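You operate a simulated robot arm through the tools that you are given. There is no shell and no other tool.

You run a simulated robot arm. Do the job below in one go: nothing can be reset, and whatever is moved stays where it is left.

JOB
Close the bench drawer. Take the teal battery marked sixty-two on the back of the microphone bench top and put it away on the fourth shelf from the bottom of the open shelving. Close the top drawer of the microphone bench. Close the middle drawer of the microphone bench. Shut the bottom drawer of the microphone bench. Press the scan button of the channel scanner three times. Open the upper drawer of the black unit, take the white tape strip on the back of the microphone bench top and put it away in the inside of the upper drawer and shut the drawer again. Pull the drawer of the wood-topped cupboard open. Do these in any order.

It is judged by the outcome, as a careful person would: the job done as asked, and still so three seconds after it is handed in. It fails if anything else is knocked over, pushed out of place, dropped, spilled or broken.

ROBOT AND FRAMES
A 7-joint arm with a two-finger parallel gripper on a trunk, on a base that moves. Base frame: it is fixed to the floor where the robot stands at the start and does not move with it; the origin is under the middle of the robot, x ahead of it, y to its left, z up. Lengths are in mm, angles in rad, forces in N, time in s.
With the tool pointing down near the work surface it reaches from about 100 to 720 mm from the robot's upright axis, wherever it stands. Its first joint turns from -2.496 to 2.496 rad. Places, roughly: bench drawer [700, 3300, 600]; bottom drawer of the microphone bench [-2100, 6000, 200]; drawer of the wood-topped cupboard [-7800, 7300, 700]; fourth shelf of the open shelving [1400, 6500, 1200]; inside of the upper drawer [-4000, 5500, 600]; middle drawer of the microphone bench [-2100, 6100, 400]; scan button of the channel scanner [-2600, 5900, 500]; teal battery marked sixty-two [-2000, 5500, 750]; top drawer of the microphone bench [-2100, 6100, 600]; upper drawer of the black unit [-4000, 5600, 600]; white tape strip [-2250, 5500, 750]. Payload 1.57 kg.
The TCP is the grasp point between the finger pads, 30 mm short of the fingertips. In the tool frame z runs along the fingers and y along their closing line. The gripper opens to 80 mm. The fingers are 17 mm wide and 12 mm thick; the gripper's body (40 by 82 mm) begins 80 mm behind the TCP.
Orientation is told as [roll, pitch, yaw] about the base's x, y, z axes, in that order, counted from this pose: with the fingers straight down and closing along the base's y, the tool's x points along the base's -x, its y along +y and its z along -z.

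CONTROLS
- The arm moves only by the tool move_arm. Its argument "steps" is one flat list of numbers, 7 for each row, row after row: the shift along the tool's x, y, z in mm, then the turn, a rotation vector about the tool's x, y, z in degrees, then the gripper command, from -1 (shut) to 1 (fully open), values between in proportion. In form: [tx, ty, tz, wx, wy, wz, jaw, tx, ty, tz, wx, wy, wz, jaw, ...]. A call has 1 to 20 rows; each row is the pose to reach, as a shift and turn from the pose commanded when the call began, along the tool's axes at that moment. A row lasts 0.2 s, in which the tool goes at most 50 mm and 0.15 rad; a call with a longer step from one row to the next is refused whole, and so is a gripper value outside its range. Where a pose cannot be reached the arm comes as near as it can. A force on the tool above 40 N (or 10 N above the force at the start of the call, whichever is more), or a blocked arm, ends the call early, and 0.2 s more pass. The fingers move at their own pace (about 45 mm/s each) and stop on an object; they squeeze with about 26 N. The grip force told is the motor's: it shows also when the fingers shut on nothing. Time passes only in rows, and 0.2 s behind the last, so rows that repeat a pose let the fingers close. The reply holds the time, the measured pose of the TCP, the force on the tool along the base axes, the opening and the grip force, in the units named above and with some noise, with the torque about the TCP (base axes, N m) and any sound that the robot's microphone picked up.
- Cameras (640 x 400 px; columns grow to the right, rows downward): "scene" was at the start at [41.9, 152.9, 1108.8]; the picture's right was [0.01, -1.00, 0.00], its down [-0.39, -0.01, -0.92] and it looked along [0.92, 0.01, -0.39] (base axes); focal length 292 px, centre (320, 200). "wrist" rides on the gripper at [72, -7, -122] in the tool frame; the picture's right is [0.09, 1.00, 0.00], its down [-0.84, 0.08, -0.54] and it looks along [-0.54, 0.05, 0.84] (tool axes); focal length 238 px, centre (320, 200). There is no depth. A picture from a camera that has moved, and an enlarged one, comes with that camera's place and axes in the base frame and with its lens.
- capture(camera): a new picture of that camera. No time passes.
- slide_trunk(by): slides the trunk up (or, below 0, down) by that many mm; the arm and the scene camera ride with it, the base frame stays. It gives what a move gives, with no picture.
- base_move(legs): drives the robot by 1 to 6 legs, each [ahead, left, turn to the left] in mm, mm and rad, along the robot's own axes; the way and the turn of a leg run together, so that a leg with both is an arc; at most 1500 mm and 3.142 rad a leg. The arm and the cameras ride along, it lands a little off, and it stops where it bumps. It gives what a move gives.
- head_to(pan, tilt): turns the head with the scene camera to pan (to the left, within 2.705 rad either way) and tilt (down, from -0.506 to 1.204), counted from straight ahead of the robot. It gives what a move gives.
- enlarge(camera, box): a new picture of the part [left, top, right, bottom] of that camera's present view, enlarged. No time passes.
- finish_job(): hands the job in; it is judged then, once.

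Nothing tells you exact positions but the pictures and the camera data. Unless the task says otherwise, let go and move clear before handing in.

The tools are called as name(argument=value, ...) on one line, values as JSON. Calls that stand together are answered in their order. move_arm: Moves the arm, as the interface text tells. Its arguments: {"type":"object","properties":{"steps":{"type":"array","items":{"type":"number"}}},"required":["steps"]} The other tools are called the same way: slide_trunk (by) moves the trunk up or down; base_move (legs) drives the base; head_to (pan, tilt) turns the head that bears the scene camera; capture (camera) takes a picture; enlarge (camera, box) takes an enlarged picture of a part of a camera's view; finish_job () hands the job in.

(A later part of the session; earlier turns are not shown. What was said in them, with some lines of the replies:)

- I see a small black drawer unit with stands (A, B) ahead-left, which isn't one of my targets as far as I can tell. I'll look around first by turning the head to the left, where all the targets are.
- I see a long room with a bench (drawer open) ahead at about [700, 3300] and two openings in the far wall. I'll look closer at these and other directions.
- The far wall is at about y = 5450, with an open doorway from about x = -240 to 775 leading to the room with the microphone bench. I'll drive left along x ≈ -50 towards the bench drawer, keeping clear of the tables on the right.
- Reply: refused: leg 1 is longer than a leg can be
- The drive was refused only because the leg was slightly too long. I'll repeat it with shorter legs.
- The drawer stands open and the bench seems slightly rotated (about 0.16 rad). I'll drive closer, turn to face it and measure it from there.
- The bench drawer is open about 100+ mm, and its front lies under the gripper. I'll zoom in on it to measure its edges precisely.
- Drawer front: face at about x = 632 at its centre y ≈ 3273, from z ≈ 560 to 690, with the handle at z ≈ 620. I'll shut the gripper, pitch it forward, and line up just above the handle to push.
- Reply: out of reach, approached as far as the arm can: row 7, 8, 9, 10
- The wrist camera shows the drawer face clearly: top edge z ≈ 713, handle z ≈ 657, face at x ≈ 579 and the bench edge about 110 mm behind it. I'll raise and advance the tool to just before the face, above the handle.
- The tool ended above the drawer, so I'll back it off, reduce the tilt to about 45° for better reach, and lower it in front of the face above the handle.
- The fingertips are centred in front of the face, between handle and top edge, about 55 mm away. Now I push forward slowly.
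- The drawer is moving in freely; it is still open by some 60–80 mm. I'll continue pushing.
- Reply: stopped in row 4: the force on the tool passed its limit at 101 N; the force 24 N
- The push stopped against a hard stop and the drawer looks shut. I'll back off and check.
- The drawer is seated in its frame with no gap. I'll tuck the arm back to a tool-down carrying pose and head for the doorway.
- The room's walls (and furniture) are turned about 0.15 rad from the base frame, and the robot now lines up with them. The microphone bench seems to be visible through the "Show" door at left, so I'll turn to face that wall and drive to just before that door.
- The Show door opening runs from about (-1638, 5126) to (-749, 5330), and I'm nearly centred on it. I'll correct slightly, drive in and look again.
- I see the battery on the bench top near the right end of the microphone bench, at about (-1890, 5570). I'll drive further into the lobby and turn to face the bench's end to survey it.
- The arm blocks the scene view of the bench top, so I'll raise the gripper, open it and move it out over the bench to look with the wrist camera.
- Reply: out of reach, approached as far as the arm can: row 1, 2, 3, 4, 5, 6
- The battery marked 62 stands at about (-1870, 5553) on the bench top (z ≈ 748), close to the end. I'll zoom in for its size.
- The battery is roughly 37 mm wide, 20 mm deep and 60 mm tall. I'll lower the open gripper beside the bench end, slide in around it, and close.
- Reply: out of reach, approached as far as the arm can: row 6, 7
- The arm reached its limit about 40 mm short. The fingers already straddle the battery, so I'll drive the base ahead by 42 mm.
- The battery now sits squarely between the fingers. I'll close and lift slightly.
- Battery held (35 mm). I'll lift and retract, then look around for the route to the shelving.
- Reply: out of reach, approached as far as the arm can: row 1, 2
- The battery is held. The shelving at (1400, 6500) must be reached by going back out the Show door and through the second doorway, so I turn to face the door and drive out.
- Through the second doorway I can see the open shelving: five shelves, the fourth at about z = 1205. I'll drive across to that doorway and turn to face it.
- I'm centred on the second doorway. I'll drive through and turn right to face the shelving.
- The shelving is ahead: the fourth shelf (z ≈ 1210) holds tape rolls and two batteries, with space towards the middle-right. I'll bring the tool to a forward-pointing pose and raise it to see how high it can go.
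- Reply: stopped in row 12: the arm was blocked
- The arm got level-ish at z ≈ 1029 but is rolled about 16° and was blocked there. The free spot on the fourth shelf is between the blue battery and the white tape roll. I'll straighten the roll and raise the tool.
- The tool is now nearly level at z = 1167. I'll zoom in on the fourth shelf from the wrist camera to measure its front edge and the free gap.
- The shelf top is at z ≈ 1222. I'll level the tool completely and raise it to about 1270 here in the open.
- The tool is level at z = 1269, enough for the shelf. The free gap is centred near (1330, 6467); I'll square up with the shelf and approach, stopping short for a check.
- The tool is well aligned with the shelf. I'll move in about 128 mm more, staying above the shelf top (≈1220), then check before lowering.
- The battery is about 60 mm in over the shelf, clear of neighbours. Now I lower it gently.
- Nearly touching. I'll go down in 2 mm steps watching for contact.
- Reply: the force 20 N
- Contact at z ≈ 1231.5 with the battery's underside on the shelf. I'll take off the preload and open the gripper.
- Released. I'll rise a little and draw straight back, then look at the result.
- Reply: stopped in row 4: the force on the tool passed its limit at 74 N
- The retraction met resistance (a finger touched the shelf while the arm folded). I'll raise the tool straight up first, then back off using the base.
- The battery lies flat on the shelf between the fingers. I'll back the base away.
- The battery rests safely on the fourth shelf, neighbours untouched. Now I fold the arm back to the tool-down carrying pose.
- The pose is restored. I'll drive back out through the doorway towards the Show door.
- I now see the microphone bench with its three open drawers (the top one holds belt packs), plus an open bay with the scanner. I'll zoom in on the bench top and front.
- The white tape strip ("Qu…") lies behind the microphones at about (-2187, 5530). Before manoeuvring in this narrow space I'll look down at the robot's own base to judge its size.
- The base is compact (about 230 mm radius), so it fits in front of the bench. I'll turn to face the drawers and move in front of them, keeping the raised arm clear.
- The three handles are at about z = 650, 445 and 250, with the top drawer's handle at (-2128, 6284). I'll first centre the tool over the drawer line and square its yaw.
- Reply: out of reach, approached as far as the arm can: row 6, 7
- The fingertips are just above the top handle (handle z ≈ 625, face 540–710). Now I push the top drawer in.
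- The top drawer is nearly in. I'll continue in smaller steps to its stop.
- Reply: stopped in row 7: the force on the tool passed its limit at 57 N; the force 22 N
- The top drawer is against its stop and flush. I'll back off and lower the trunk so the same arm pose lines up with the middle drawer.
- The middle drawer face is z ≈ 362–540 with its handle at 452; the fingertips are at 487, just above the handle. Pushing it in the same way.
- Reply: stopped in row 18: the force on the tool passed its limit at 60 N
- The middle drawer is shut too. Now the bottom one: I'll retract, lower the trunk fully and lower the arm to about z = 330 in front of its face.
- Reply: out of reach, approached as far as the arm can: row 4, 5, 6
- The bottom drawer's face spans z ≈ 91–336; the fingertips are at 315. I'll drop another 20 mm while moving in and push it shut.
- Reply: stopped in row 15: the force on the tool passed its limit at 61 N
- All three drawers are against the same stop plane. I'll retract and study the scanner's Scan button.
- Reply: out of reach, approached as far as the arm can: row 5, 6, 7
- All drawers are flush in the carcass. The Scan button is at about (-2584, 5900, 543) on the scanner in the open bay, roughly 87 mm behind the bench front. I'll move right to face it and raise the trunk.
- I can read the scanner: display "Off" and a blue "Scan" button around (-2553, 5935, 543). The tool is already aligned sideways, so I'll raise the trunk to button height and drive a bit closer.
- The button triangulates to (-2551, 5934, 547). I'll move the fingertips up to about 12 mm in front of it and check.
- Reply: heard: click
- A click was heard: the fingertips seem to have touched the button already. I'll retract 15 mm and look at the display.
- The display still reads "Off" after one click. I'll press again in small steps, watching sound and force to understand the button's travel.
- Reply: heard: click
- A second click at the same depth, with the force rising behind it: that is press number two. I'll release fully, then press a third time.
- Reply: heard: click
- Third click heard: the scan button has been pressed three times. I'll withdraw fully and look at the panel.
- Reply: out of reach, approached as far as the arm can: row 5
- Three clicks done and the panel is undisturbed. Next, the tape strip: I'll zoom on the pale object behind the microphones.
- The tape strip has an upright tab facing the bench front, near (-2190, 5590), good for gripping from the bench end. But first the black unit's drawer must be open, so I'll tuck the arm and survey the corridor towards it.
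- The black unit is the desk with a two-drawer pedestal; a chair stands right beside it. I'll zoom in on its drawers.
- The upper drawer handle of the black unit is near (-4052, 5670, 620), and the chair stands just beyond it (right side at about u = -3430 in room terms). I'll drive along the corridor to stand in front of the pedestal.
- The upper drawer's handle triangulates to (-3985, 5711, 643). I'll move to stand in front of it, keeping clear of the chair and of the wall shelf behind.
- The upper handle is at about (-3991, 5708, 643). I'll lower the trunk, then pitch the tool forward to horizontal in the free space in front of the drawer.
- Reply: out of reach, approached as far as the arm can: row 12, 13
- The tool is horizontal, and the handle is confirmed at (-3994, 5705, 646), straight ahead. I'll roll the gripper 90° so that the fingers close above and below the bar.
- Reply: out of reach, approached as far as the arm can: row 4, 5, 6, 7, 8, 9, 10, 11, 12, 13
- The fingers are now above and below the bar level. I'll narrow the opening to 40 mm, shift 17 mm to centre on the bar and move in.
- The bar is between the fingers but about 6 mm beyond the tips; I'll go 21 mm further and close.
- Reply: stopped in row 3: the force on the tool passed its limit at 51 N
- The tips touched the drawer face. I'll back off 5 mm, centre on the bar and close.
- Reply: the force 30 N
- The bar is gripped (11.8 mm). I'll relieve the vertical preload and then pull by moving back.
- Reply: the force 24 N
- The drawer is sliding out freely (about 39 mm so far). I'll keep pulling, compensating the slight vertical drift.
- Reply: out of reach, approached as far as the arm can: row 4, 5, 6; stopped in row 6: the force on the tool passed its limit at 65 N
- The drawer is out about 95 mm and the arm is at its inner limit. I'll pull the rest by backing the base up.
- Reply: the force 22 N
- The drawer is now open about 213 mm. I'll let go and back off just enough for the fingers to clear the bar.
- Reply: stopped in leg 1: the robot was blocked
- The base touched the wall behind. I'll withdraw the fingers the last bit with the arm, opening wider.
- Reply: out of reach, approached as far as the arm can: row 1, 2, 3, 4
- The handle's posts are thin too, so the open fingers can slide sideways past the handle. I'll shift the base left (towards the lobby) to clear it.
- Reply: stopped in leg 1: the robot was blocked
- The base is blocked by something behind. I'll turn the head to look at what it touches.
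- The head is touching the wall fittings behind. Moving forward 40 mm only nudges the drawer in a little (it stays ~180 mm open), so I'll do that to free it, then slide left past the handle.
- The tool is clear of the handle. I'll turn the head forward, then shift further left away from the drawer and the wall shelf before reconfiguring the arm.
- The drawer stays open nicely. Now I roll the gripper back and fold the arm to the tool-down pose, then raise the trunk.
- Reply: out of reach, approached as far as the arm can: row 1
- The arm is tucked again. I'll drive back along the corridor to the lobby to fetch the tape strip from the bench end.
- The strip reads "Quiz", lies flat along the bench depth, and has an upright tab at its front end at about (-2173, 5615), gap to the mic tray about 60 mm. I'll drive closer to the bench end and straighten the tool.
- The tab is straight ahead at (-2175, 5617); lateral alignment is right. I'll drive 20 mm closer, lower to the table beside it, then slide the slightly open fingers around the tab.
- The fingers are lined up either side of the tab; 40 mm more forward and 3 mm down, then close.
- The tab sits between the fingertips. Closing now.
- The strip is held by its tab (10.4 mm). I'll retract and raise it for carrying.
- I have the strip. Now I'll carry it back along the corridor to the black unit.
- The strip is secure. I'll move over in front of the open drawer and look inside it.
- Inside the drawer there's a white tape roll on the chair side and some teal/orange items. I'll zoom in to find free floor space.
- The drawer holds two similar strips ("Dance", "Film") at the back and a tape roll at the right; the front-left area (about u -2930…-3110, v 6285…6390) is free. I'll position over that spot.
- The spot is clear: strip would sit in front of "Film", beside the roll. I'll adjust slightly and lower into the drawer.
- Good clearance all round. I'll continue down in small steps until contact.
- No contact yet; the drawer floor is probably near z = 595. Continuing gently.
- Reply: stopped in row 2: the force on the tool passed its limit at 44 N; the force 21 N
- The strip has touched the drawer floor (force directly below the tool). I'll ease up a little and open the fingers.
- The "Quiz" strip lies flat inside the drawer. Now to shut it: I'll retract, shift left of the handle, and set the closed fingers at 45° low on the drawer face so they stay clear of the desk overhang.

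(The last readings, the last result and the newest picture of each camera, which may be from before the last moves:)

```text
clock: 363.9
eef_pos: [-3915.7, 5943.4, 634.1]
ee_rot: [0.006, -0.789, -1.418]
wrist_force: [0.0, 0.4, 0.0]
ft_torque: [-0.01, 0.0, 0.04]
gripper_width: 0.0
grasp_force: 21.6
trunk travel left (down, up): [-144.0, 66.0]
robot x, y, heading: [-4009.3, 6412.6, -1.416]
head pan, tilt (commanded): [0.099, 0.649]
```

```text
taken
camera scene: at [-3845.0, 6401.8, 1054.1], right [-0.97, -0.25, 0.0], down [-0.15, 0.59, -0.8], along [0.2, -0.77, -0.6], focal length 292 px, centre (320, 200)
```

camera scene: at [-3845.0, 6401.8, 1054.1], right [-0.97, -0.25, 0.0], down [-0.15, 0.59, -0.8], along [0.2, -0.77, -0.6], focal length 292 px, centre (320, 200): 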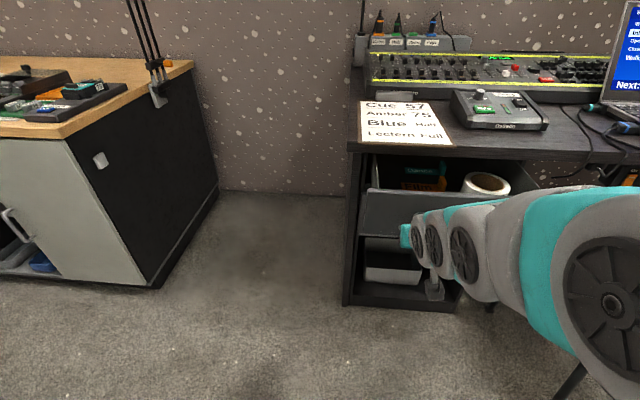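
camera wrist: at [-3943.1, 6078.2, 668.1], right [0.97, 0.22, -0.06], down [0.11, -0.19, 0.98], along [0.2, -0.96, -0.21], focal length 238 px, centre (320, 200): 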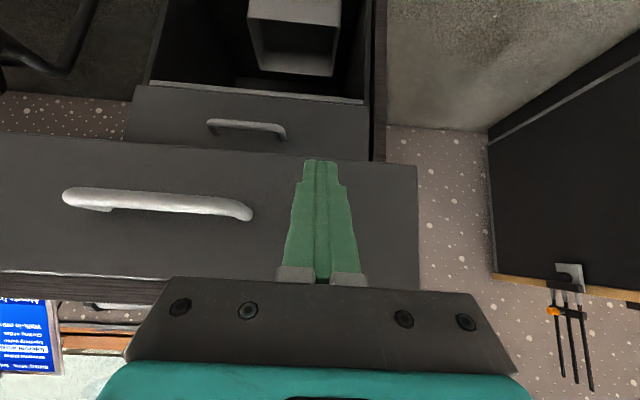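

The fingertips face the drawer front left of its handle. Pushing it shut.

move_arm(steps=[-19.8, 0, 8.6, 0, 0, 0, -1, -33.9, 0, 22.8, 0, 0, 0, -1, -44.4, 0, 33.4, 0, 0, 0, -1, -55, 0, 44.1, 0, 0, 0, -1, -65.6, 0, 54.7, 0, 0, 0, -1, -76.2, 0, 65.4, 0, 0, 0, -1, -86.7, 0, 76, 0, 0, 0, -1, -97.3, 0, 86.6, 0, 0, 0, -1, -107.9, 0, 97.3, 0, 0, 0, -1, -118.4, 0, 107.9, 0, 0, 0, -1, -129, 0, 118.6, 0, 0, 0, -1, -138.2, 0, 127.8, 0, 0, 0, -1, -143.8, 0, 133.5, 0, 0, 0, -1, -148.7, 0, 138.4, 0, 0, 0, -1, -153.7, 0, 143.4, 0, 0, 0, -1, -158.6, 0, 148.4, 0, 0, 0, -1, -163.5, 0, 153.3, 0, 0, 0, -1, -168.5, 0, 158.3, 0, 0, 0, -1])

capture(camera="wrist")

capture(camera="scene")

```text
clock: 367.2
eef_pos: [-3882.3, 5736.8, 641.5]
ee_rot: [0.002, -0.782, -1.418]
wrist_force: [-3.0, 15.3, 6.3]
ft_torque: [0.06, 0.03, -0.02]
gripper_width: 0.1
grasp_force: 21.1
trunk travel left (down, up): [-144.0, 66.0]
robot x, y, heading: [-4004.6, 6410.0, -1.417]
head pan, tilt (commanded): [0.099, 0.649]
stopped in row 16: the force on the tool passed its limit at 56 N (the readings are from after the stop); the commanded pose is now the measured one
```

```text
taken
camera wrist: at [-3911.0, 5871.0, 676.8], right [0.97, 0.22, -0.06], down [0.11, -0.2, 0.97], along [0.2, -0.96, -0.22], focal length 238 px, centre (320, 200)
```

wrist: 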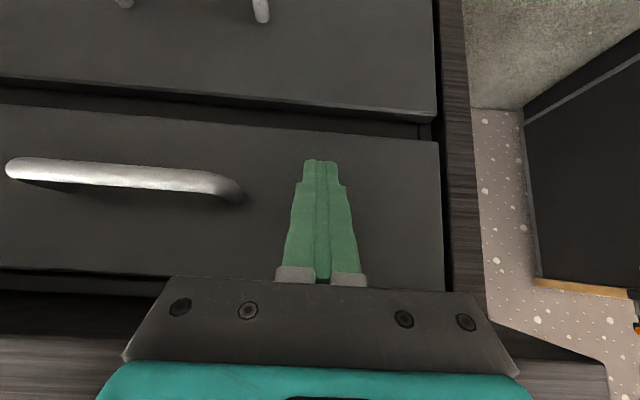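

```text
taken
camera scene: at [-3845.2, 6403.0, 1054.2], right [-0.97, -0.25, 0.0], down [-0.15, 0.58, -0.8], along [0.2, -0.77, -0.6], focal length 292 px, centre (320, 200)
```

scene: 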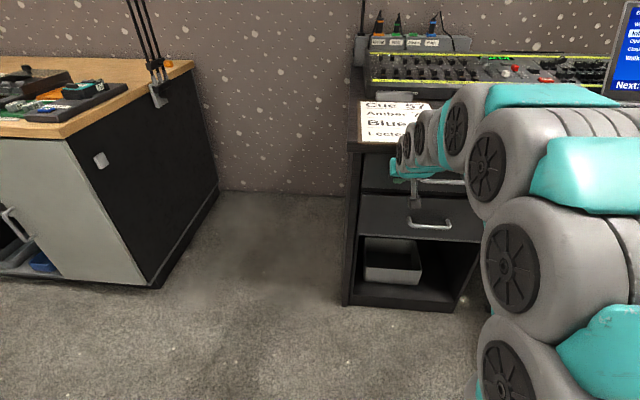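

It stopped hard with the face back at its closed plane. I'll give one more gentle press to be sure, then withdraw.

move_arm(steps=[-2, 0, 2, 0, 0, 0, -1, -3.5, 0, 3.5, 0, 0, 0, -1, -3.5, 0, 3.5, 0, 0, 0, -1])

move_arm(steps=[25, 0, -25, 0, 0, 0, -1, 55, 0, -55, 0, 0, 0, -1, 85, 0, -85, 0, 0, 0, -1, 115, 0, -115, 0, 0, 0, -1, 145, 0, -145, 0, 0, 0, -1])

capture(camera="wrist")

capture(camera="scene")

```text
clock: 367.6
eef_pos: [-3882.6, 5735.7, 640.9]
ee_rot: [0.004, -0.78, -1.419]
wrist_force: [-2.0, 13.9, 5.4]
ft_torque: [0.1, 0.0, 0.0]
gripper_width: 0.0
grasp_force: 20.9
trunk travel left (down, up): [-144.0, 66.0]
robot x, y, heading: [-4008.1, 6411.8, -1.417]
head pan, tilt (commanded): [0.099, 0.649]
stopped in row 1: the force on the tool passed its limit at 45 N (the readings are from after the stop); the commanded pose is now the measured one
```

```text
clock: 368.8
eef_pos: [-3913.7, 5936.7, 642.2]
ee_rot: [0.004, -0.781, -1.419]
wrist_force: [-0.2, -0.6, 0.0]
ft_torque: [0.01, -0.02, -0.03]
gripper_width: 0.0
grasp_force: 21.7
trunk travel left (down, up): [-144.0, 66.0]
robot x, y, heading: [-4005.8, 6411.4, -1.415]
head pan, tilt (commanded): [0.099, 0.649]
```

```text
taken
camera wrist: at [-3941.9, 6071.7, 676.6], right [0.97, 0.22, -0.06], down [0.11, -0.2, 0.97], along [0.2, -0.96, -0.22], focal length 238 px, centre (320, 200)
```

wrist: 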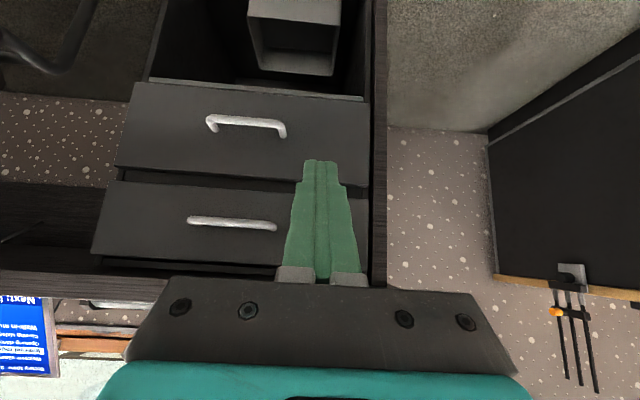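

```text
taken
camera scene: at [-3845.2, 6402.7, 1054.0], right [-0.97, -0.25, 0.0], down [-0.15, 0.59, -0.8], along [0.2, -0.77, -0.6], focal length 292 px, centre (320, 200)
```

scene: 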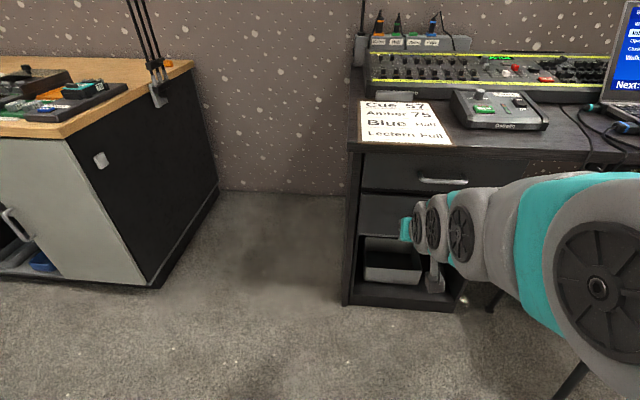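

The upper drawer is shut flush. Last is the wood-topped cupboard at about (-7800, 7300), which must lie beyond the side opening of this corridor. I'll tuck the arm and drive back towards that opening.

move_arm(steps=[-14, 0, -21, 0, 7.5, 0, -1, -28, 0, -42, 0, 15, 0, -1, -42, 0, -64, 0, 22.4, 0, -1, -56, 0, -85, 0, 29.9, 0, -1, -70, 0, -106, 0, 37.3, 0, -1, -84, 0, -128, 0, 44.7, 0, -1, -84, 0, -128, 0, 44.7, 0, -1])

slide_trunk(by=66)

head_to(pan=2.3, tilt=0.3)

capture(camera="scene")

```text
clock: 370.4
eef_pos: [-3918.1, 5967.4, 791.9]
ee_rot: [0.001, 0.002, -1.418]
wrist_force: [-0.9, 0.1, -0.1]
ft_torque: [0.01, 0.04, 0.02]
gripper_width: 0.1
grasp_force: 20.5
trunk travel left (down, up): [-144.0, 66.0]
robot x, y, heading: [-4005.3, 6410.7, -1.417]
head pan, tilt (commanded): [0.099, 0.649]
```

```text
clock: 371.4
eef_pos: [-3918.5, 5967.9, 858.5]
ee_rot: [0.0, 0.003, -1.416]
wrist_force: [-0.4, -0.1, 0.5]
ft_torque: [0.03, 0.02, -0.01]
gripper_width: 0.0
grasp_force: 21.1
trunk travel left (down, up): [-210.0, 0.0]
robot x, y, heading: [-4009.5, 6412.0, -1.417]
head pan, tilt (commanded): [0.099, 0.649]
```

```text
clock: 373.5
eef_pos: [-3918.9, 5968.8, 858.2]
ee_rot: [0.002, 0.003, -1.416]
wrist_force: [0.5, -0.3, 0.0]
ft_torque: [-0.02, 0.03, -0.02]
gripper_width: 0.2
grasp_force: 21.6
trunk travel left (down, up): [-210.0, 0.0]
robot x, y, heading: [-4006.6, 6410.5, -1.418]
head pan, tilt (commanded): [2.3, 0.3]
```

```text
taken
camera scene: at [-3807.9, 6558.8, 1151.8], right [0.77, -0.63, 0.0], down [-0.19, -0.23, -0.96], along [0.61, 0.74, -0.3], focal length 292 px, centre (320, 200)
```

scene: 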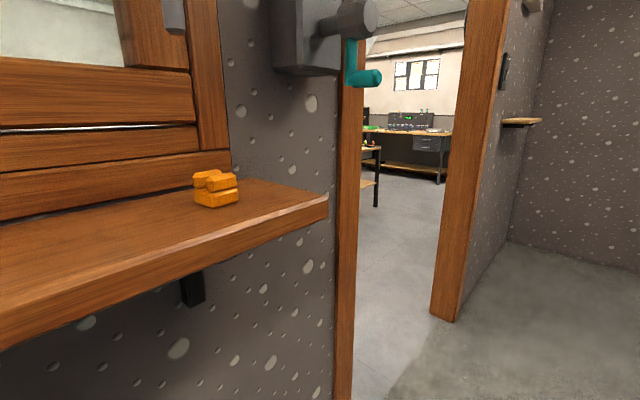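

The wall shelf's items look undisturbed. I'll drive to the side opening and turn to face through it.

base_move(legs=[[0, 1240, 0], [0, 0, 3.14]])

head_to(pan=0.2, tilt=0.25)

capture(camera="scene")

head_to(pan=1.2, tilt=0.25)

capture(camera="scene")

```text
clock: 387.2
eef_pos: [-2886.1, 7056.4, 857.4]
ee_rot: [0.001, 0.0, 1.78]
wrist_force: [-0.6, -0.7, -0.5]
ft_torque: [0.0, -0.02, 0.0]
gripper_width: 0.1
grasp_force: 20.9
trunk travel left (down, up): [-210.0, 0.0]
robot x, y, heading: [-2775.7, 6619.4, 1.782]
head pan, tilt (commanded): [2.3, 0.3]
```

```text
clock: 389.2
eef_pos: [-2887.1, 7056.0, 857.9]
ee_rot: [0.001, 0.003, 1.781]
wrist_force: [0.1, -0.6, -0.7]
ft_torque: [-0.01, -0.01, 0.01]
gripper_width: 0.0
grasp_force: 21.0
trunk travel left (down, up): [-210.0, 0.0]
robot x, y, heading: [-2778.6, 6617.0, 1.783]
head pan, tilt (commanded): [0.201, 0.25]
```

```text
taken
camera scene: at [-2948.9, 6624.6, 1156.6], right [0.92, 0.4, 0.0], down [0.1, -0.23, -0.97], along [-0.39, 0.89, -0.25], focal length 292 px, centre (320, 200)
```

scene: 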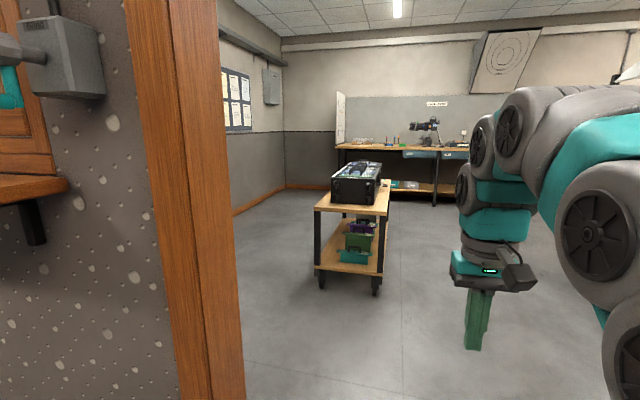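

```text
clock: 390.5
eef_pos: [-2887.1, 7057.6, 858.7]
ee_rot: [0.001, 0.002, 1.781]
wrist_force: [-0.9, 0.3, 0.5]
ft_torque: [0.0, -0.02, -0.04]
gripper_width: 0.0
grasp_force: 21.6
trunk travel left (down, up): [-210.0, 0.0]
robot x, y, heading: [-2773.8, 6619.0, 1.783]
head pan, tilt (commanded): [1.201, 0.25]
```

```text
taken
camera scene: at [-3003.7, 6553.9, 1156.6], right [0.16, 0.99, 0.0], down [0.24, -0.04, -0.97], along [-0.96, 0.15, -0.25], focal length 292 px, centre (320, 200)
```

scene: 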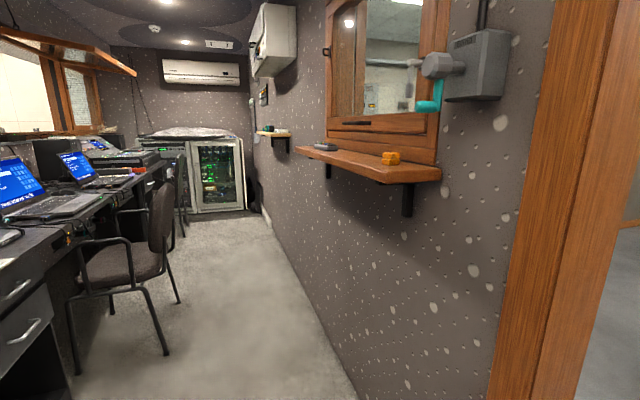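

The shelf items are all in place. Through the opening is a workshop; I'll drive in and look left for the wood-topped cupboard.

base_move(legs=[[0, 0, -0.06], [1000, 0, 0]])

head_to(pan=1.4, tilt=0.25)

capture(camera="scene")

```text
clock: 396.2
eef_pos: [-3021.8, 8063.3, 858.5]
ee_rot: [0.001, 0.002, 1.73]
wrist_force: [0.1, 0.1, -0.7]
ft_torque: [0.01, 0.02, 0.03]
gripper_width: 0.0
grasp_force: 20.8
trunk travel left (down, up): [-210.0, 0.0]
robot x, y, heading: [-2931.4, 7615.4, 1.731]
head pan, tilt (commanded): [1.201, 0.25]
```

```text
clock: 396.9
eef_pos: [-3021.7, 8063.3, 857.8]
ee_rot: [0.001, 0.001, 1.731]
wrist_force: [1.0, 0.1, 0.4]
ft_torque: [0.0, 0.01, -0.03]
gripper_width: 0.1
grasp_force: 21.3
trunk travel left (down, up): [-210.0, 0.0]
robot x, y, heading: [-2934.0, 7619.9, 1.728]
head pan, tilt (commanded): [1.4, 0.25]
```

```text
taken
camera scene: at [-3165.6, 7548.2, 1156.6], right [0.01, 1.0, 0.0], down [0.25, 0.0, -0.97], along [-0.97, 0.01, -0.25], focal length 292 px, centre (320, 200)
```

scene: 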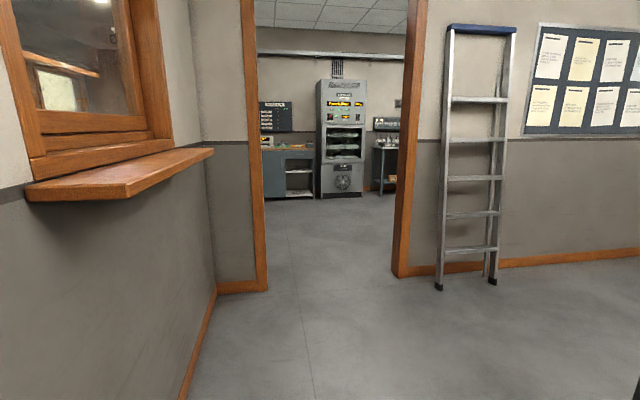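

A doorway on the left leads to a room with a wood-topped cupboard. I'll zoom in on it.

enlarge(camera="scene", box=[240, 60, 420, 220])

```text
2.50 times, centred on (330, 140) of scene
camera zoom: at [-3165.6, 7548.2, 1156.6], right [0.01, 1.0, 0.0], down [0.25, 0.0, -0.97], along [-0.97, 0.01, -0.25], focal length 730 px, centre (295, 350)
```

zoom: 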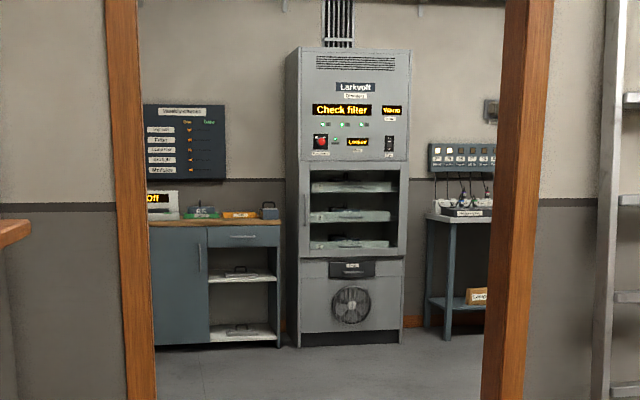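

The cupboard's drawer handle is at about (-7782, 7280, 700), facing this way. I'll turn and drive through the doorway towards it.

base_move(legs=[[0, 0, 1.566], [1300, -363, 0]])

head_to(pan=0.1, tilt=0.3)

capture(camera="scene")

```text
clock: 407.5
eef_pos: [-4724.1, 7725.7, 859.4]
ee_rot: [0.002, 0.002, -3.008]
wrist_force: [0.2, -0.5, -0.7]
ft_torque: [-0.02, 0.01, 0.0]
gripper_width: 0.0
grasp_force: 21.4
trunk travel left (down, up): [-210.0, 0.0]
robot x, y, heading: [-4280.1, 7800.1, -3.005]
head pan, tilt (commanded): [1.4, 0.25]
```

```text
clock: 408.9
eef_pos: [-4725.0, 7725.7, 857.1]
ee_rot: [0.001, 0.0, -3.007]
wrist_force: [0.1, 0.0, -0.6]
ft_torque: [0.01, -0.01, -0.01]
gripper_width: 0.0
grasp_force: 21.0
trunk travel left (down, up): [-210.0, 0.0]
robot x, y, heading: [-4277.3, 7805.4, -3.006]
head pan, tilt (commanded): [0.099, 0.3]
```

```text
taken
camera scene: at [-4300.1, 7642.4, 1151.8], right [-0.23, 0.97, 0.0], down [0.29, 0.07, -0.96], along [-0.93, -0.22, -0.3], focal length 292 px, centre (320, 200)
```

scene: 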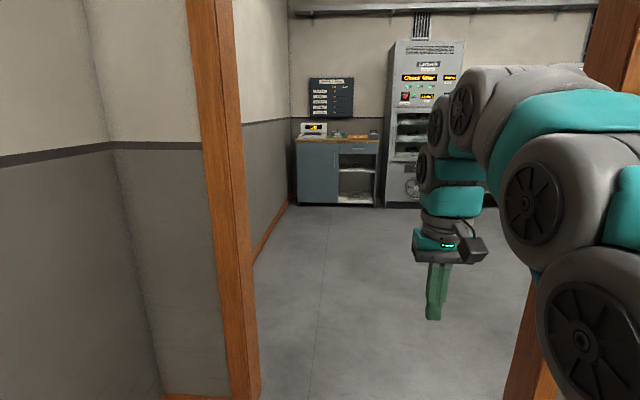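

base_move(legs=[[0, 0, 0.017], [1450, 0, 0], [950, 0, 0]])

head_to(pan=0.0, tilt=0.5)

capture(camera="scene")

```text
clock: 420.9
eef_pos: [-7070.9, 7356.4, 859.0]
ee_rot: [0.002, 0.001, -2.987]
wrist_force: [0.9, -0.4, 0.3]
ft_torque: [0.01, 0.01, -0.02]
gripper_width: 0.0
grasp_force: 21.2
trunk travel left (down, up): [-210.0, 0.0]
robot x, y, heading: [-6625.9, 7446.5, -2.986]
head pan, tilt (commanded): [0.099, 0.3]
```

```text
clock: 421.6
eef_pos: [-7070.7, 7355.0, 857.4]
ee_rot: [0.001, 0.001, -2.987]
wrist_force: [0.8, 0.0, -0.1]
ft_torque: [0.01, 0.0, -0.04]
gripper_width: 0.0
grasp_force: 21.5
trunk travel left (down, up): [-210.0, 0.0]
robot x, y, heading: [-6627.1, 7442.6, -2.99]
head pan, tilt (commanded): [0.0, 0.499]
```

```text
taken
camera scene: at [-6644.0, 7291.3, 1133.5], right [-0.16, 0.99, 0.0], down [0.47, 0.07, -0.88], along [-0.87, -0.14, -0.48], focal length 292 px, centre (320, 200)
```

scene: 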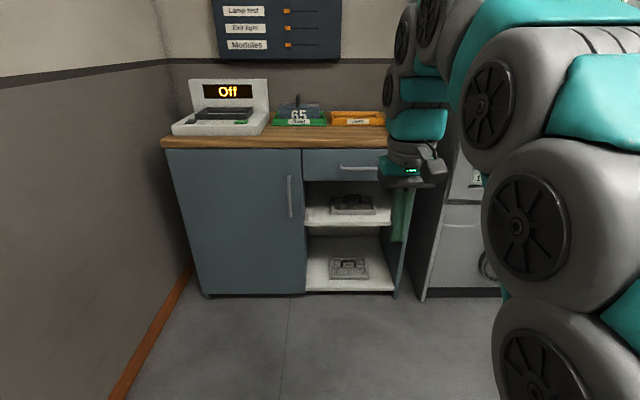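

The drawer is right of the door at the top, with a horizontal handle. I'll drive closer and lower the trunk for the same grip as before.

base_move(legs=[[400, -17, 0]])

slide_trunk(by=-150)

capture(camera="scene")

capture(camera="wrist")

```text
clock: 424.1
eef_pos: [-7465.2, 7311.5, 857.6]
ee_rot: [0.002, 0.001, -2.987]
wrist_force: [-0.2, 0.3, 0.2]
ft_torque: [-0.01, 0.0, -0.02]
gripper_width: 0.2
grasp_force: 21.6
trunk travel left (down, up): [-210.0, 0.0]
robot x, y, heading: [-7024.0, 7401.6, -2.983]
head pan, tilt (commanded): [0.0, 0.499]
```

```text
clock: 425.9
eef_pos: [-7465.0, 7311.4, 708.7]
ee_rot: [0.002, 0.002, -2.987]
wrist_force: [-0.2, 1.6, -0.4]
ft_torque: [-0.02, -0.03, -0.02]
gripper_width: 0.1
grasp_force: 21.7
trunk travel left (down, up): [-60.0, 150.0]
robot x, y, heading: [-7024.1, 7400.1, -2.98]
head pan, tilt (commanded): [0.0, 0.499]
```

```text
taken
camera scene: at [-7039.5, 7246.1, 983.5], right [-0.16, 0.99, 0.0], down [0.47, 0.07, -0.88], along [-0.87, -0.14, -0.48], focal length 292 px, centre (320, 200)
```

scene: 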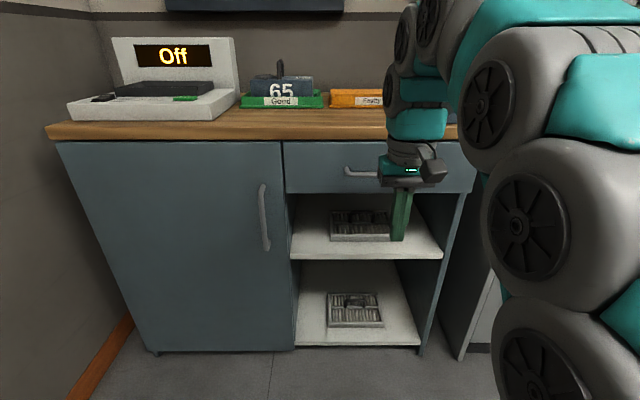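

```text
taken
camera wrist: at [-7396.5, 7328.6, 829.3], right [0.24, -0.97, 0.0], down [-0.82, -0.2, 0.54], along [-0.52, -0.13, -0.84], focal length 238 px, centre (320, 200)
```

wrist: 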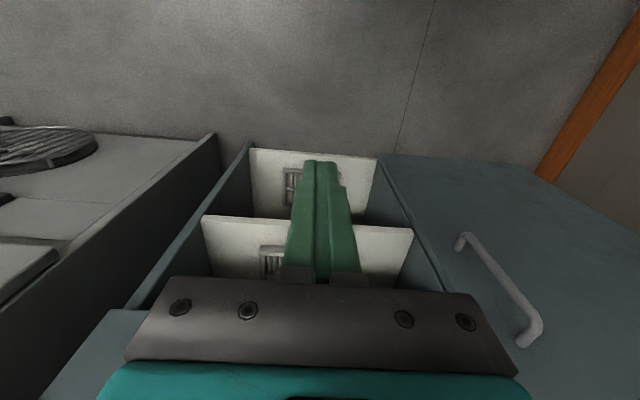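

Now pitching the tool to horizontal in front of the drawer, as before.

move_arm(steps=[-13, 0, 0, 0, -7.5, 0, -1, -26, 0, 0, 0, -15, 0, -1, -39, 0, 0, 0, -22.5, 0, -1, -52, 0, 0, 0, -30, 0, -1, -65, 0, 0, 0, -37.5, 0, -1, -78, 0, 0, 0, -45, 0, -1, -91, 0, 0, 0, -52.5, 0, -1, -104, 0, 0, 0, -60, 0, -1, -117, 0, 0, 0, -67.5, 0, -1, -130, 0, 0, 0, -75, 0, -1, -143, 0, 0, 0, -82.5, 0, -1, -150, 0, 0, 0, -88, 0, -1, -150, 0, 0, 0, -88, 0, -1])

capture(camera="wrist")

capture(camera="scene")

```text
clock: 428.7
eef_pos: [-7613.4, 7287.0, 708.3]
ee_rot: [0.07, -1.537, -3.059]
wrist_force: [0.3, -0.4, -0.6]
ft_torque: [0.0, -0.04, 0.02]
gripper_width: 0.3
grasp_force: 21.4
trunk travel left (down, up): [-60.0, 150.0]
robot x, y, heading: [-7017.8, 7398.7, -2.987]
head pan, tilt (commanded): [0.0, 0.499]
```

```text
taken
camera wrist: at [-7492.6, 7313.2, 639.6], right [0.16, -0.98, -0.09], down [0.52, 0.0, 0.86], along [-0.84, -0.18, 0.51], focal length 238 px, centre (320, 200)
```

wrist: 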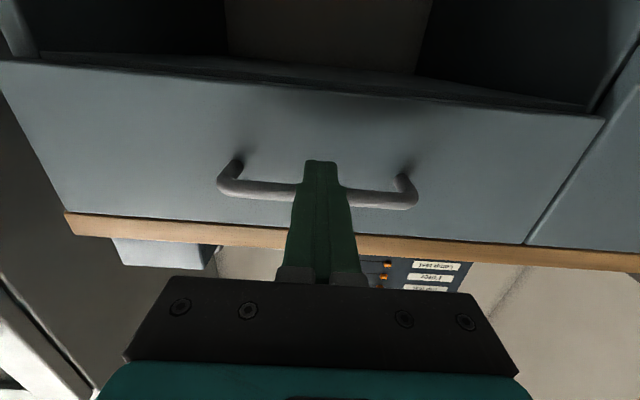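

```text
taken
camera scene: at [-7039.5, 7246.1, 983.4], right [-0.16, 0.99, 0.0], down [0.47, 0.07, -0.88], along [-0.87, -0.14, -0.48], focal length 292 px, centre (320, 200)
```

scene: 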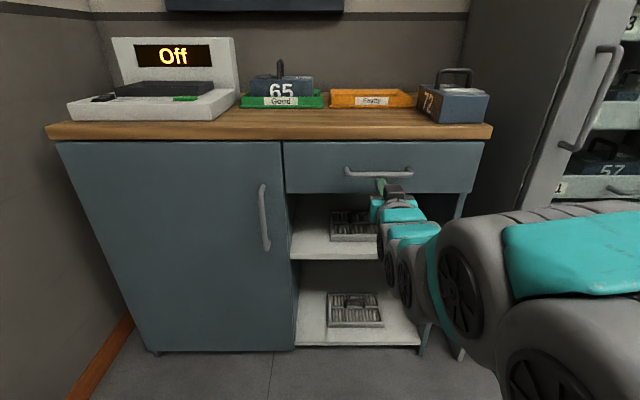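

The handle is closer than thought: (-7647, 7281, 727); the fingertips are just below it. I'll back the base off 100 mm before rolling the gripper.

base_move(legs=[[-100, 0, 0]])

slide_trunk(by=20)

move_arm(steps=[0, 0, 0, 0, 0, 8.2, -1, 0, 0, 0, 0, 0, 16.4, -1, 0, 0, 0, 0, 0, 24.5, -1, 0, 0, 0, 0, 0, 32.7, -1, 0, 0, 0, 0, 0, 40.9, -1, 0, 0, 0, 0, 0, 49.1, -1, 0, 0, 0, 0, 0, 57.3, -1, 0, 0, 0, 0, 0, 65.5, -1, 0, 0, 0, 0, 0, 73.6, -1, 0, 0, 0, 0, 0, 81.8, -0.5, 0, 0, 0, 0, 0, 90, 0, 0, 0, 0, 0, 0, 90, 0, 0, 0, 0, 0, 0, 90, 0])

capture(camera="wrist")

capture(camera="scene")

```text
clock: 429.8
eef_pos: [-7515.3, 7303.7, 707.8]
ee_rot: [0.062, -1.534, -3.049]
wrist_force: [-0.6, 0.1, 0.0]
ft_torque: [-0.01, 0.02, 0.0]
gripper_width: 0.0
grasp_force: 21.1
trunk travel left (down, up): [-60.0, 150.0]
robot x, y, heading: [-6921.1, 7414.7, -2.987]
head pan, tilt (commanded): [0.0, 0.499]
```

```text
clock: 430.5
eef_pos: [-7515.5, 7302.8, 728.9]
ee_rot: [0.065, -1.533, -3.051]
wrist_force: [0.4, 0.0, 0.6]
ft_torque: [-0.02, 0.0, 0.0]
gripper_width: 0.0
grasp_force: 21.1
trunk travel left (down, up): [-80.0, 130.0]
robot x, y, heading: [-6920.8, 7417.1, -2.982]
head pan, tilt (commanded): [0.0, 0.499]
```

```text
clock: 433.3
eef_pos: [-7513.5, 7303.6, 728.5]
ee_rot: [1.535, 0.004, 1.727]
wrist_force: [-0.4, -0.4, -0.2]
ft_torque: [-0.02, 0.01, 0.03]
gripper_width: 40.0
grasp_force: 0.1
trunk travel left (down, up): [-80.0, 130.0]
robot x, y, heading: [-6926.7, 7416.3, -2.982]
head pan, tilt (commanded): [0.0, 0.499]
```

```text
taken
camera wrist: at [-7383.5, 7251.3, 724.8], right [-0.02, -0.09, 1.0], down [0.4, 0.91, 0.09], along [-0.92, 0.4, 0.02], focal length 238 px, centre (320, 200)
```

wrist: 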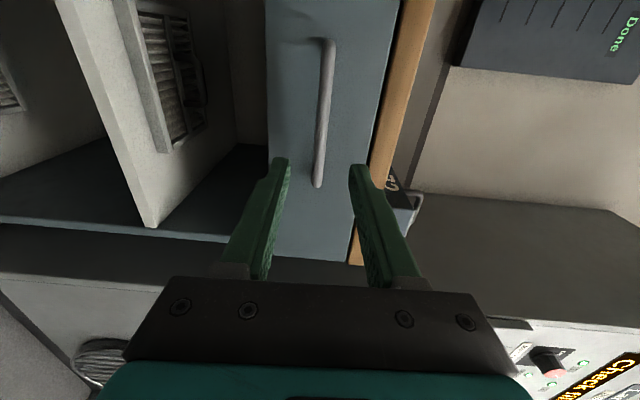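

```text
taken
camera scene: at [-6940.3, 7261.8, 1003.4], right [-0.16, 0.99, 0.0], down [0.47, 0.07, -0.88], along [-0.87, -0.14, -0.48], focal length 292 px, centre (320, 200)
```

scene: 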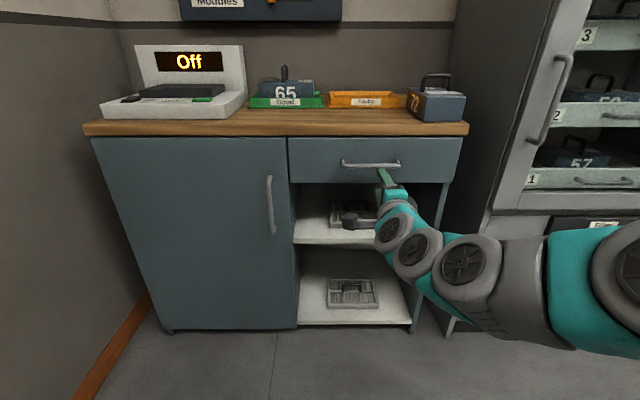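

The bar is straight ahead about 135 mm away. I'll advance with the 40 mm opening around it.

move_arm(steps=[0, 1, 30, 0, 0, 0, 0, 0, 2, 60, 0, 0, 0, 0, 0, 3, 85, 0, 0, 0, 0, 0, 3, 105, 0, 0, 0, 0, 0, 3, 105, 0, 0, 0, 0])

capture(camera="wrist")

enlarge(camera="scene", box=[280, 100, 480, 230])

```text
clock: 434.5
eef_pos: [-7618.3, 7286.3, 728.9]
ee_rot: [1.537, 0.003, 1.726]
wrist_force: [-0.3, 0.1, 1.3]
ft_torque: [0.01, 0.0, 0.02]
gripper_width: 40.3
grasp_force: 0.1
trunk travel left (down, up): [-80.0, 130.0]
robot x, y, heading: [-6923.6, 7416.1, -2.985]
head pan, tilt (commanded): [0.0, 0.499]
```

```text
taken
camera wrist: at [-7487.4, 7233.8, 724.4], right [-0.02, -0.09, 1.0], down [0.4, 0.91, 0.09], along [-0.91, 0.4, 0.02], focal length 238 px, centre (320, 200)
```

wrist: 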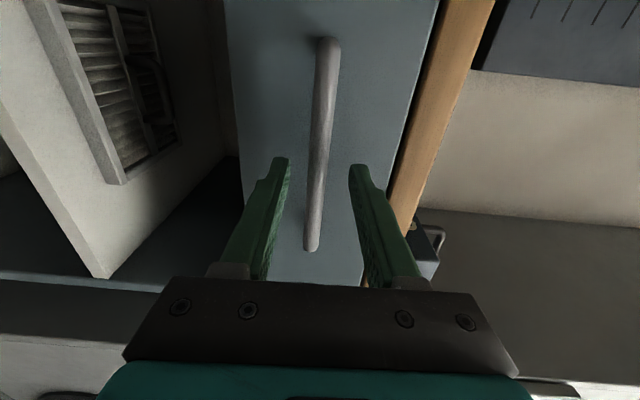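

```text
3.08 times, centred on (380, 165) of scene
camera zoom: at [-6940.3, 7261.8, 1003.4], right [-0.16, 0.99, 0.0], down [0.47, 0.07, -0.88], along [-0.87, -0.14, -0.48], focal length 899 px, centre (135, 308)
```

zoom: 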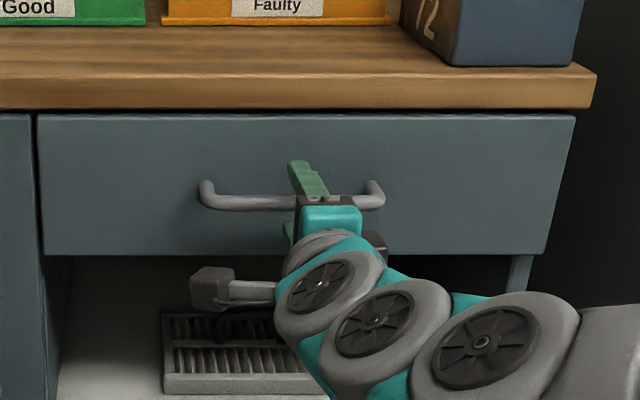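

The bar is centred between the fingers. 14 mm further, then close.

move_arm(steps=[0, 0, 7, 0, 0, 0, 0, 0, 0, 14, 0, 0, 0, 0, 0, 0, 14, 0, 0, 0, 0])

move_arm(steps=[0, 0, 0, 0, 0, 0, -1, 0, 0, 0, 0, 0, 0, -1, 0, 0, 0, 0, 0, 0, -1, 0, 0, 0, 0, 0, 0, -1])

capture(camera="wrist")

```text
clock: 435.3
eef_pos: [-7633.2, 7283.8, 726.6]
ee_rot: [1.536, 0.002, 1.725]
wrist_force: [-0.4, -0.7, 1.5]
ft_torque: [0.06, 0.04, 0.02]
gripper_width: 39.8
grasp_force: 0.0
trunk travel left (down, up): [-80.0, 130.0]
robot x, y, heading: [-6923.7, 7412.4, -2.988]
head pan, tilt (commanded): [0.0, 0.499]
```

```text
clock: 436.3
eef_pos: [-7632.6, 7283.2, 725.4]
ee_rot: [1.532, 0.002, 1.727]
wrist_force: [6.4, 2.2, -13.8]
ft_torque: [0.16, -0.06, -0.03]
gripper_width: 12.8
grasp_force: 29.9
trunk travel left (down, up): [-80.0, 130.0]
robot x, y, heading: [-6924.3, 7413.8, -2.985]
head pan, tilt (commanded): [0.0, 0.499]
```

```text
taken
camera wrist: at [-7501.1, 7231.7, 722.5], right [-0.02, -0.09, 1.0], down [0.4, 0.91, 0.1], along [-0.92, 0.4, 0.02], focal length 238 px, centre (320, 200)
```

wrist: 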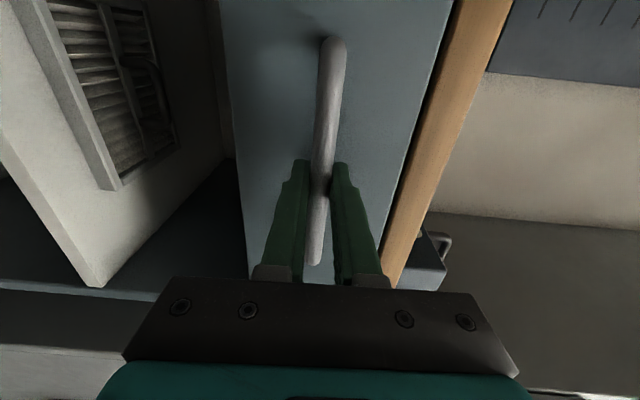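

Gripped. I'll relieve the vertical load a little and pull by backing the base.

move_arm(steps=[0, -2, 0, 0, 0, 0, -1, 0, -2, -5, 0, 0, 0, -1])

base_move(legs=[[-100, 0, 0]])

capture(camera="scene")

```text
clock: 436.9
eef_pos: [-7627.3, 7283.8, 724.8]
ee_rot: [1.532, 0.001, 1.725]
wrist_force: [-1.0, -3.8, -6.5]
ft_torque: [0.05, -0.03, -0.03]
gripper_width: 13.0
grasp_force: 29.6
trunk travel left (down, up): [-80.0, 130.0]
robot x, y, heading: [-6923.7, 7414.9, -2.982]
head pan, tilt (commanded): [0.0, 0.499]
```

```text
clock: 438.1
eef_pos: [-7527.5, 7301.3, 725.9]
ee_rot: [1.533, 0.003, 1.725]
wrist_force: [1.7, -4.5, -1.2]
ft_torque: [0.09, 0.04, 0.16]
gripper_width: 12.5
grasp_force: 29.3
trunk travel left (down, up): [-80.0, 130.0]
robot x, y, heading: [-6823.6, 7430.4, -2.982]
head pan, tilt (commanded): [0.0, 0.499]
```

```text
taken
camera scene: at [-6841.4, 7277.2, 1003.4], right [-0.16, 0.99, 0.0], down [0.47, 0.07, -0.88], along [-0.87, -0.14, -0.48], focal length 292 px, centre (320, 200)
```

scene: 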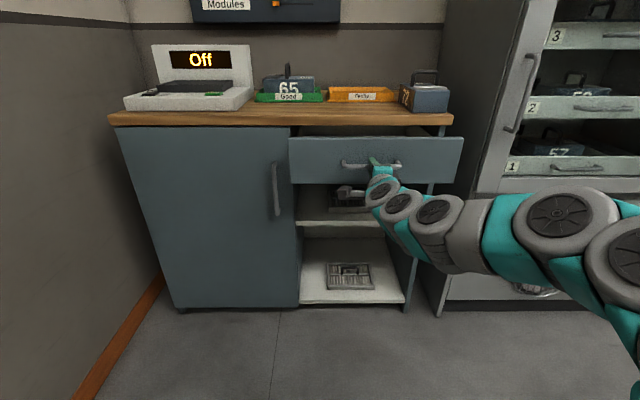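

The drawer is coming out. I'll pull another 100 mm.

base_move(legs=[[-70, 0, 0]])

base_move(legs=[[-50, 0, 0]])

capture(camera="scene")

capture(camera="wrist")

```text
clock: 439.1
eef_pos: [-7458.7, 7310.6, 726.5]
ee_rot: [1.535, 0.002, 1.726]
wrist_force: [0.5, -0.1, -1.0]
ft_torque: [0.1, 0.02, -0.09]
gripper_width: 12.7
grasp_force: 29.6
trunk travel left (down, up): [-80.0, 130.0]
robot x, y, heading: [-6754.1, 7442.0, -2.984]
head pan, tilt (commanded): [0.0, 0.499]
```

```text
clock: 440.0
eef_pos: [-7410.2, 7320.4, 725.4]
ee_rot: [1.534, 0.002, 1.726]
wrist_force: [0.8, -0.8, -1.0]
ft_torque: [0.1, 0.01, -0.09]
gripper_width: 12.7
grasp_force: 30.2
trunk travel left (down, up): [-80.0, 130.0]
robot x, y, heading: [-6705.4, 7446.9, -2.991]
head pan, tilt (commanded): [0.0, 0.499]
```

```text
taken
camera scene: at [-6722.9, 7296.0, 1003.4], right [-0.16, 0.99, 0.0], down [0.47, 0.07, -0.88], along [-0.87, -0.14, -0.48], focal length 292 px, centre (320, 200)
```

scene: 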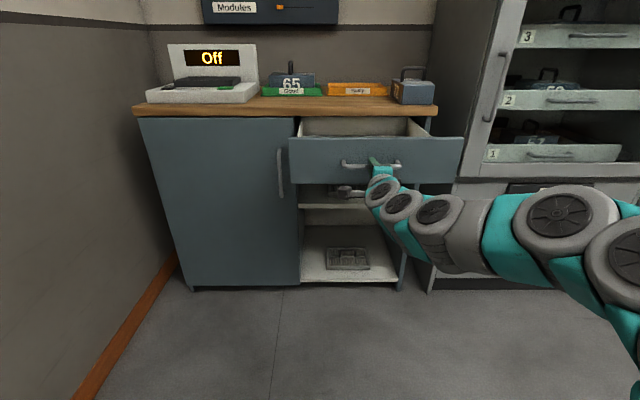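

```text
taken
camera wrist: at [-7278.8, 7267.3, 722.0], right [-0.02, -0.09, 1.0], down [0.4, 0.91, 0.1], along [-0.91, 0.4, 0.02], focal length 238 px, centre (320, 200)
```

wrist: 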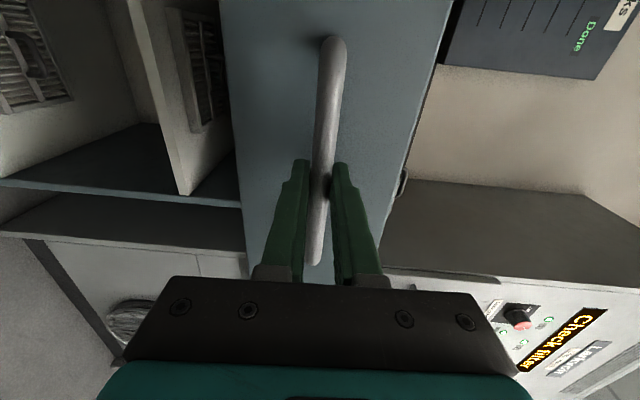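

It's open about 225 mm and still moving freely. I'll draw it a bit further towards its full extension, carefully.

base_move(legs=[[-35, 0, 0]])

capture(camera="wrist")

```text
clock: 440.9
eef_pos: [-7375.1, 7326.0, 726.5]
ee_rot: [1.533, 0.002, 1.724]
wrist_force: [0.3, 0.8, -1.0]
ft_torque: [0.11, 0.01, -0.25]
gripper_width: 12.5
grasp_force: 29.4
trunk travel left (down, up): [-80.0, 130.0]
robot x, y, heading: [-6669.3, 7453.9, -2.987]
head pan, tilt (commanded): [0.0, 0.499]
```

```text
taken
camera wrist: at [-7244.2, 7272.9, 722.0], right [-0.02, -0.09, 1.0], down [0.4, 0.91, 0.1], along [-0.91, 0.4, 0.02], focal length 238 px, centre (320, 200)
```

wrist: 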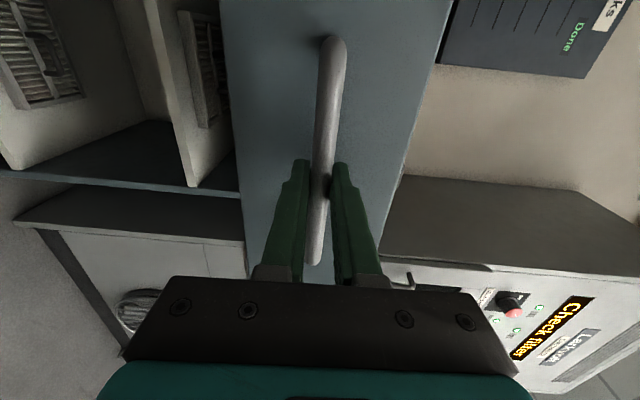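

I'll use the arm for the rest, since it stops by itself if the drawer reaches its limit.

move_arm(steps=[0, -0.4, -10, 0, 0, 0, -1, 0, -0.7, -20, 0, 0, 0, -1, 0, -1, -30, 0, 0, 0, -1, 0, -1.4, -40, 0, 0, 0, -1, 0, -1.7, -50, 0, 0, 0, -1, 0, -2, -60, 0, 0, 0, -1])

capture(camera="wrist")

capture(camera="scene")

```text
clock: 442.2
eef_pos: [-7316.7, 7334.8, 726.4]
ee_rot: [1.537, 0.001, 1.724]
wrist_force: [-24.1, -3.9, 3.0]
ft_torque: [0.07, 0.12, 0.0]
gripper_width: 12.9
grasp_force: 29.5
trunk travel left (down, up): [-80.0, 130.0]
robot x, y, heading: [-6669.1, 7457.7, -2.986]
head pan, tilt (commanded): [0.0, 0.499]
```

```text
taken
camera wrist: at [-7185.4, 7281.9, 722.7], right [-0.02, -0.09, 1.0], down [0.4, 0.91, 0.09], along [-0.91, 0.4, 0.02], focal length 238 px, centre (320, 200)
```

wrist: 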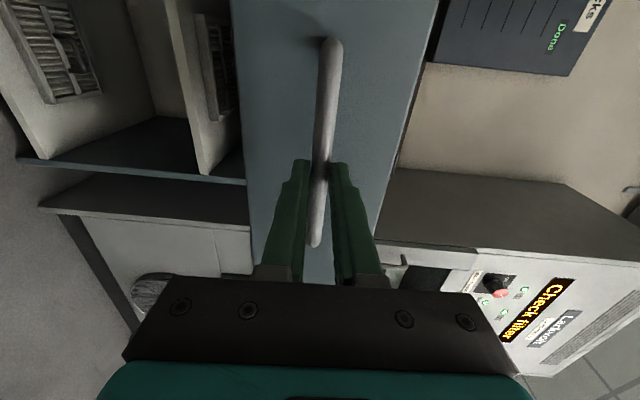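

```text
taken
camera scene: at [-6689.2, 7301.3, 1003.4], right [-0.16, 0.99, 0.0], down [0.47, 0.07, -0.88], along [-0.87, -0.14, -0.48], focal length 292 px, centre (320, 200)
```

scene: 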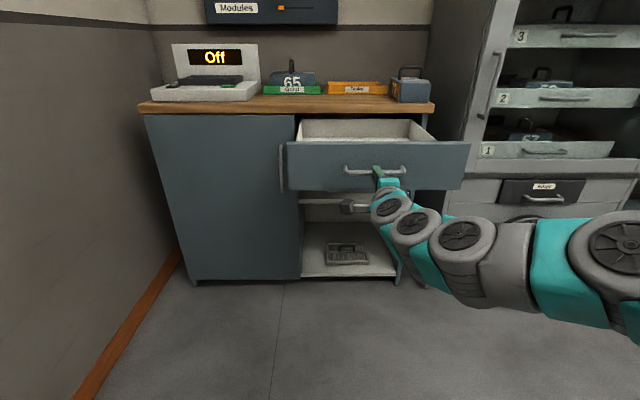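

The drawer has reached its end stop: fully open. I'll release the bar and back off.

move_arm(steps=[0, 0, 3, 0, 0, 0, -1, 0, 0, 3, 0, 0, 0, -0.3, 0, 0, 3, 0, 0, 0, 0, 0, 0, 3, 0, 0, 0, 0, 0, 0, 3, 0, 0, 0, 0])

base_move(legs=[[-350, 0, 0]])

capture(camera="scene")

capture(camera="wrist")

```text
clock: 443.4
eef_pos: [-7319.3, 7332.3, 725.7]
ee_rot: [1.535, 0.003, 1.727]
wrist_force: [-0.1, 0.0, -0.3]
ft_torque: [-0.02, -0.02, 0.0]
gripper_width: 39.8
grasp_force: 0.0
trunk travel left (down, up): [-80.0, 130.0]
robot x, y, heading: [-6671.9, 7454.6, -2.984]
head pan, tilt (commanded): [0.0, 0.499]
```

```text
clock: 445.7
eef_pos: [-6977.9, 7386.6, 726.5]
ee_rot: [1.536, 0.002, 1.725]
wrist_force: [0.9, 0.4, -0.4]
ft_torque: [0.04, 0.02, -0.04]
gripper_width: 39.9
grasp_force: 0.1
trunk travel left (down, up): [-80.0, 130.0]
robot x, y, heading: [-6329.7, 7507.0, -2.987]
head pan, tilt (commanded): [0.0, 0.499]
```

```text
taken
camera scene: at [-6346.8, 7355.2, 1003.4], right [-0.16, 0.99, 0.0], down [0.47, 0.07, -0.88], along [-0.87, -0.14, -0.48], focal length 292 px, centre (320, 200)
```

scene: 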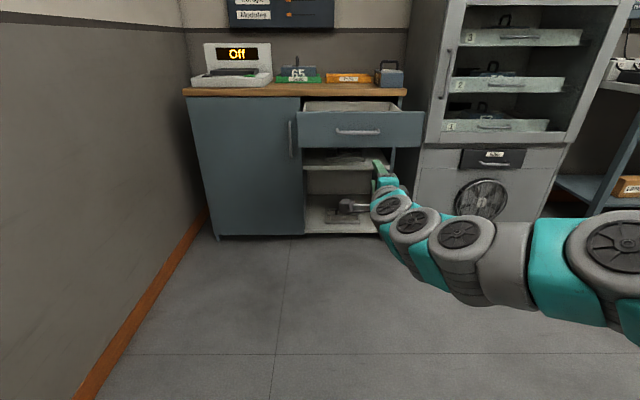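

```text
taken
camera wrist: at [-6846.3, 7335.2, 722.7], right [-0.02, -0.09, 1.0], down [0.4, 0.91, 0.09], along [-0.91, 0.4, 0.02], focal length 238 px, centre (320, 200)
```

wrist: 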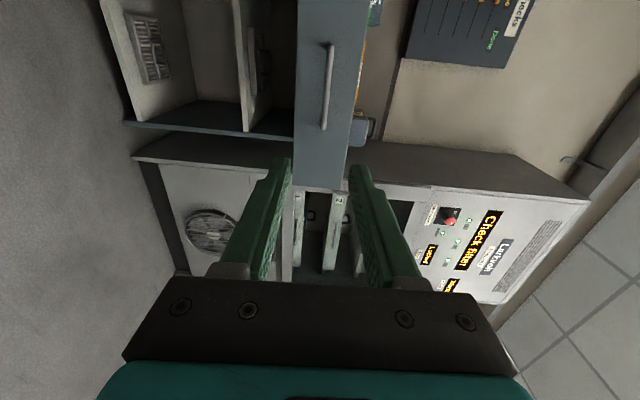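

The cupboard drawer is fully open, and the gripper is released and well clear. I checked each part before handing in:

- **Bench drawer:** shut.
- **Battery 62:** lying flat on the fourth shelf.
- **Microphone bench drawers:** top, middle and bottom all shut.
- **Scan button:** pressed three times, with three clicks heard. The scanner's display read "Off" before and after.
- **White tape strip:** inside the upper drawer of the black unit, and that drawer is shut again.
- **Wood-topped cupboard:** drawer pulled open.

I'm handing the job in now.

finish_job()

```text
The job is handed in.
```

The job is handed in. I did every part, though two of them may not look as expected: the battery's position and the scanner's display.

- **Bench drawer:** shut.
- **Battery 62:** on the fourth shelf from the bottom of the open shelving. It lies flat, while the other two batteries there stand upright.
- **Microphone bench:** the top, middle and bottom drawers are all shut.
- **Channel scanner:** I pressed the scan button three times and heard a click each time. Its display read "Off" before, during and after, so the clicks are my only sign that the presses registered.
- **White tape strip:** inside the upper drawer of the black unit, and the drawer is shut again.
- **Wood-topped cupboard:** the drawer is pulled out to its stop.

While I was opening the black unit's drawer, the robot backed into the wall or shelf fittings behind it. The items on that wall shelf were still in place afterwards, and I saw nothing else knocked over or moved.
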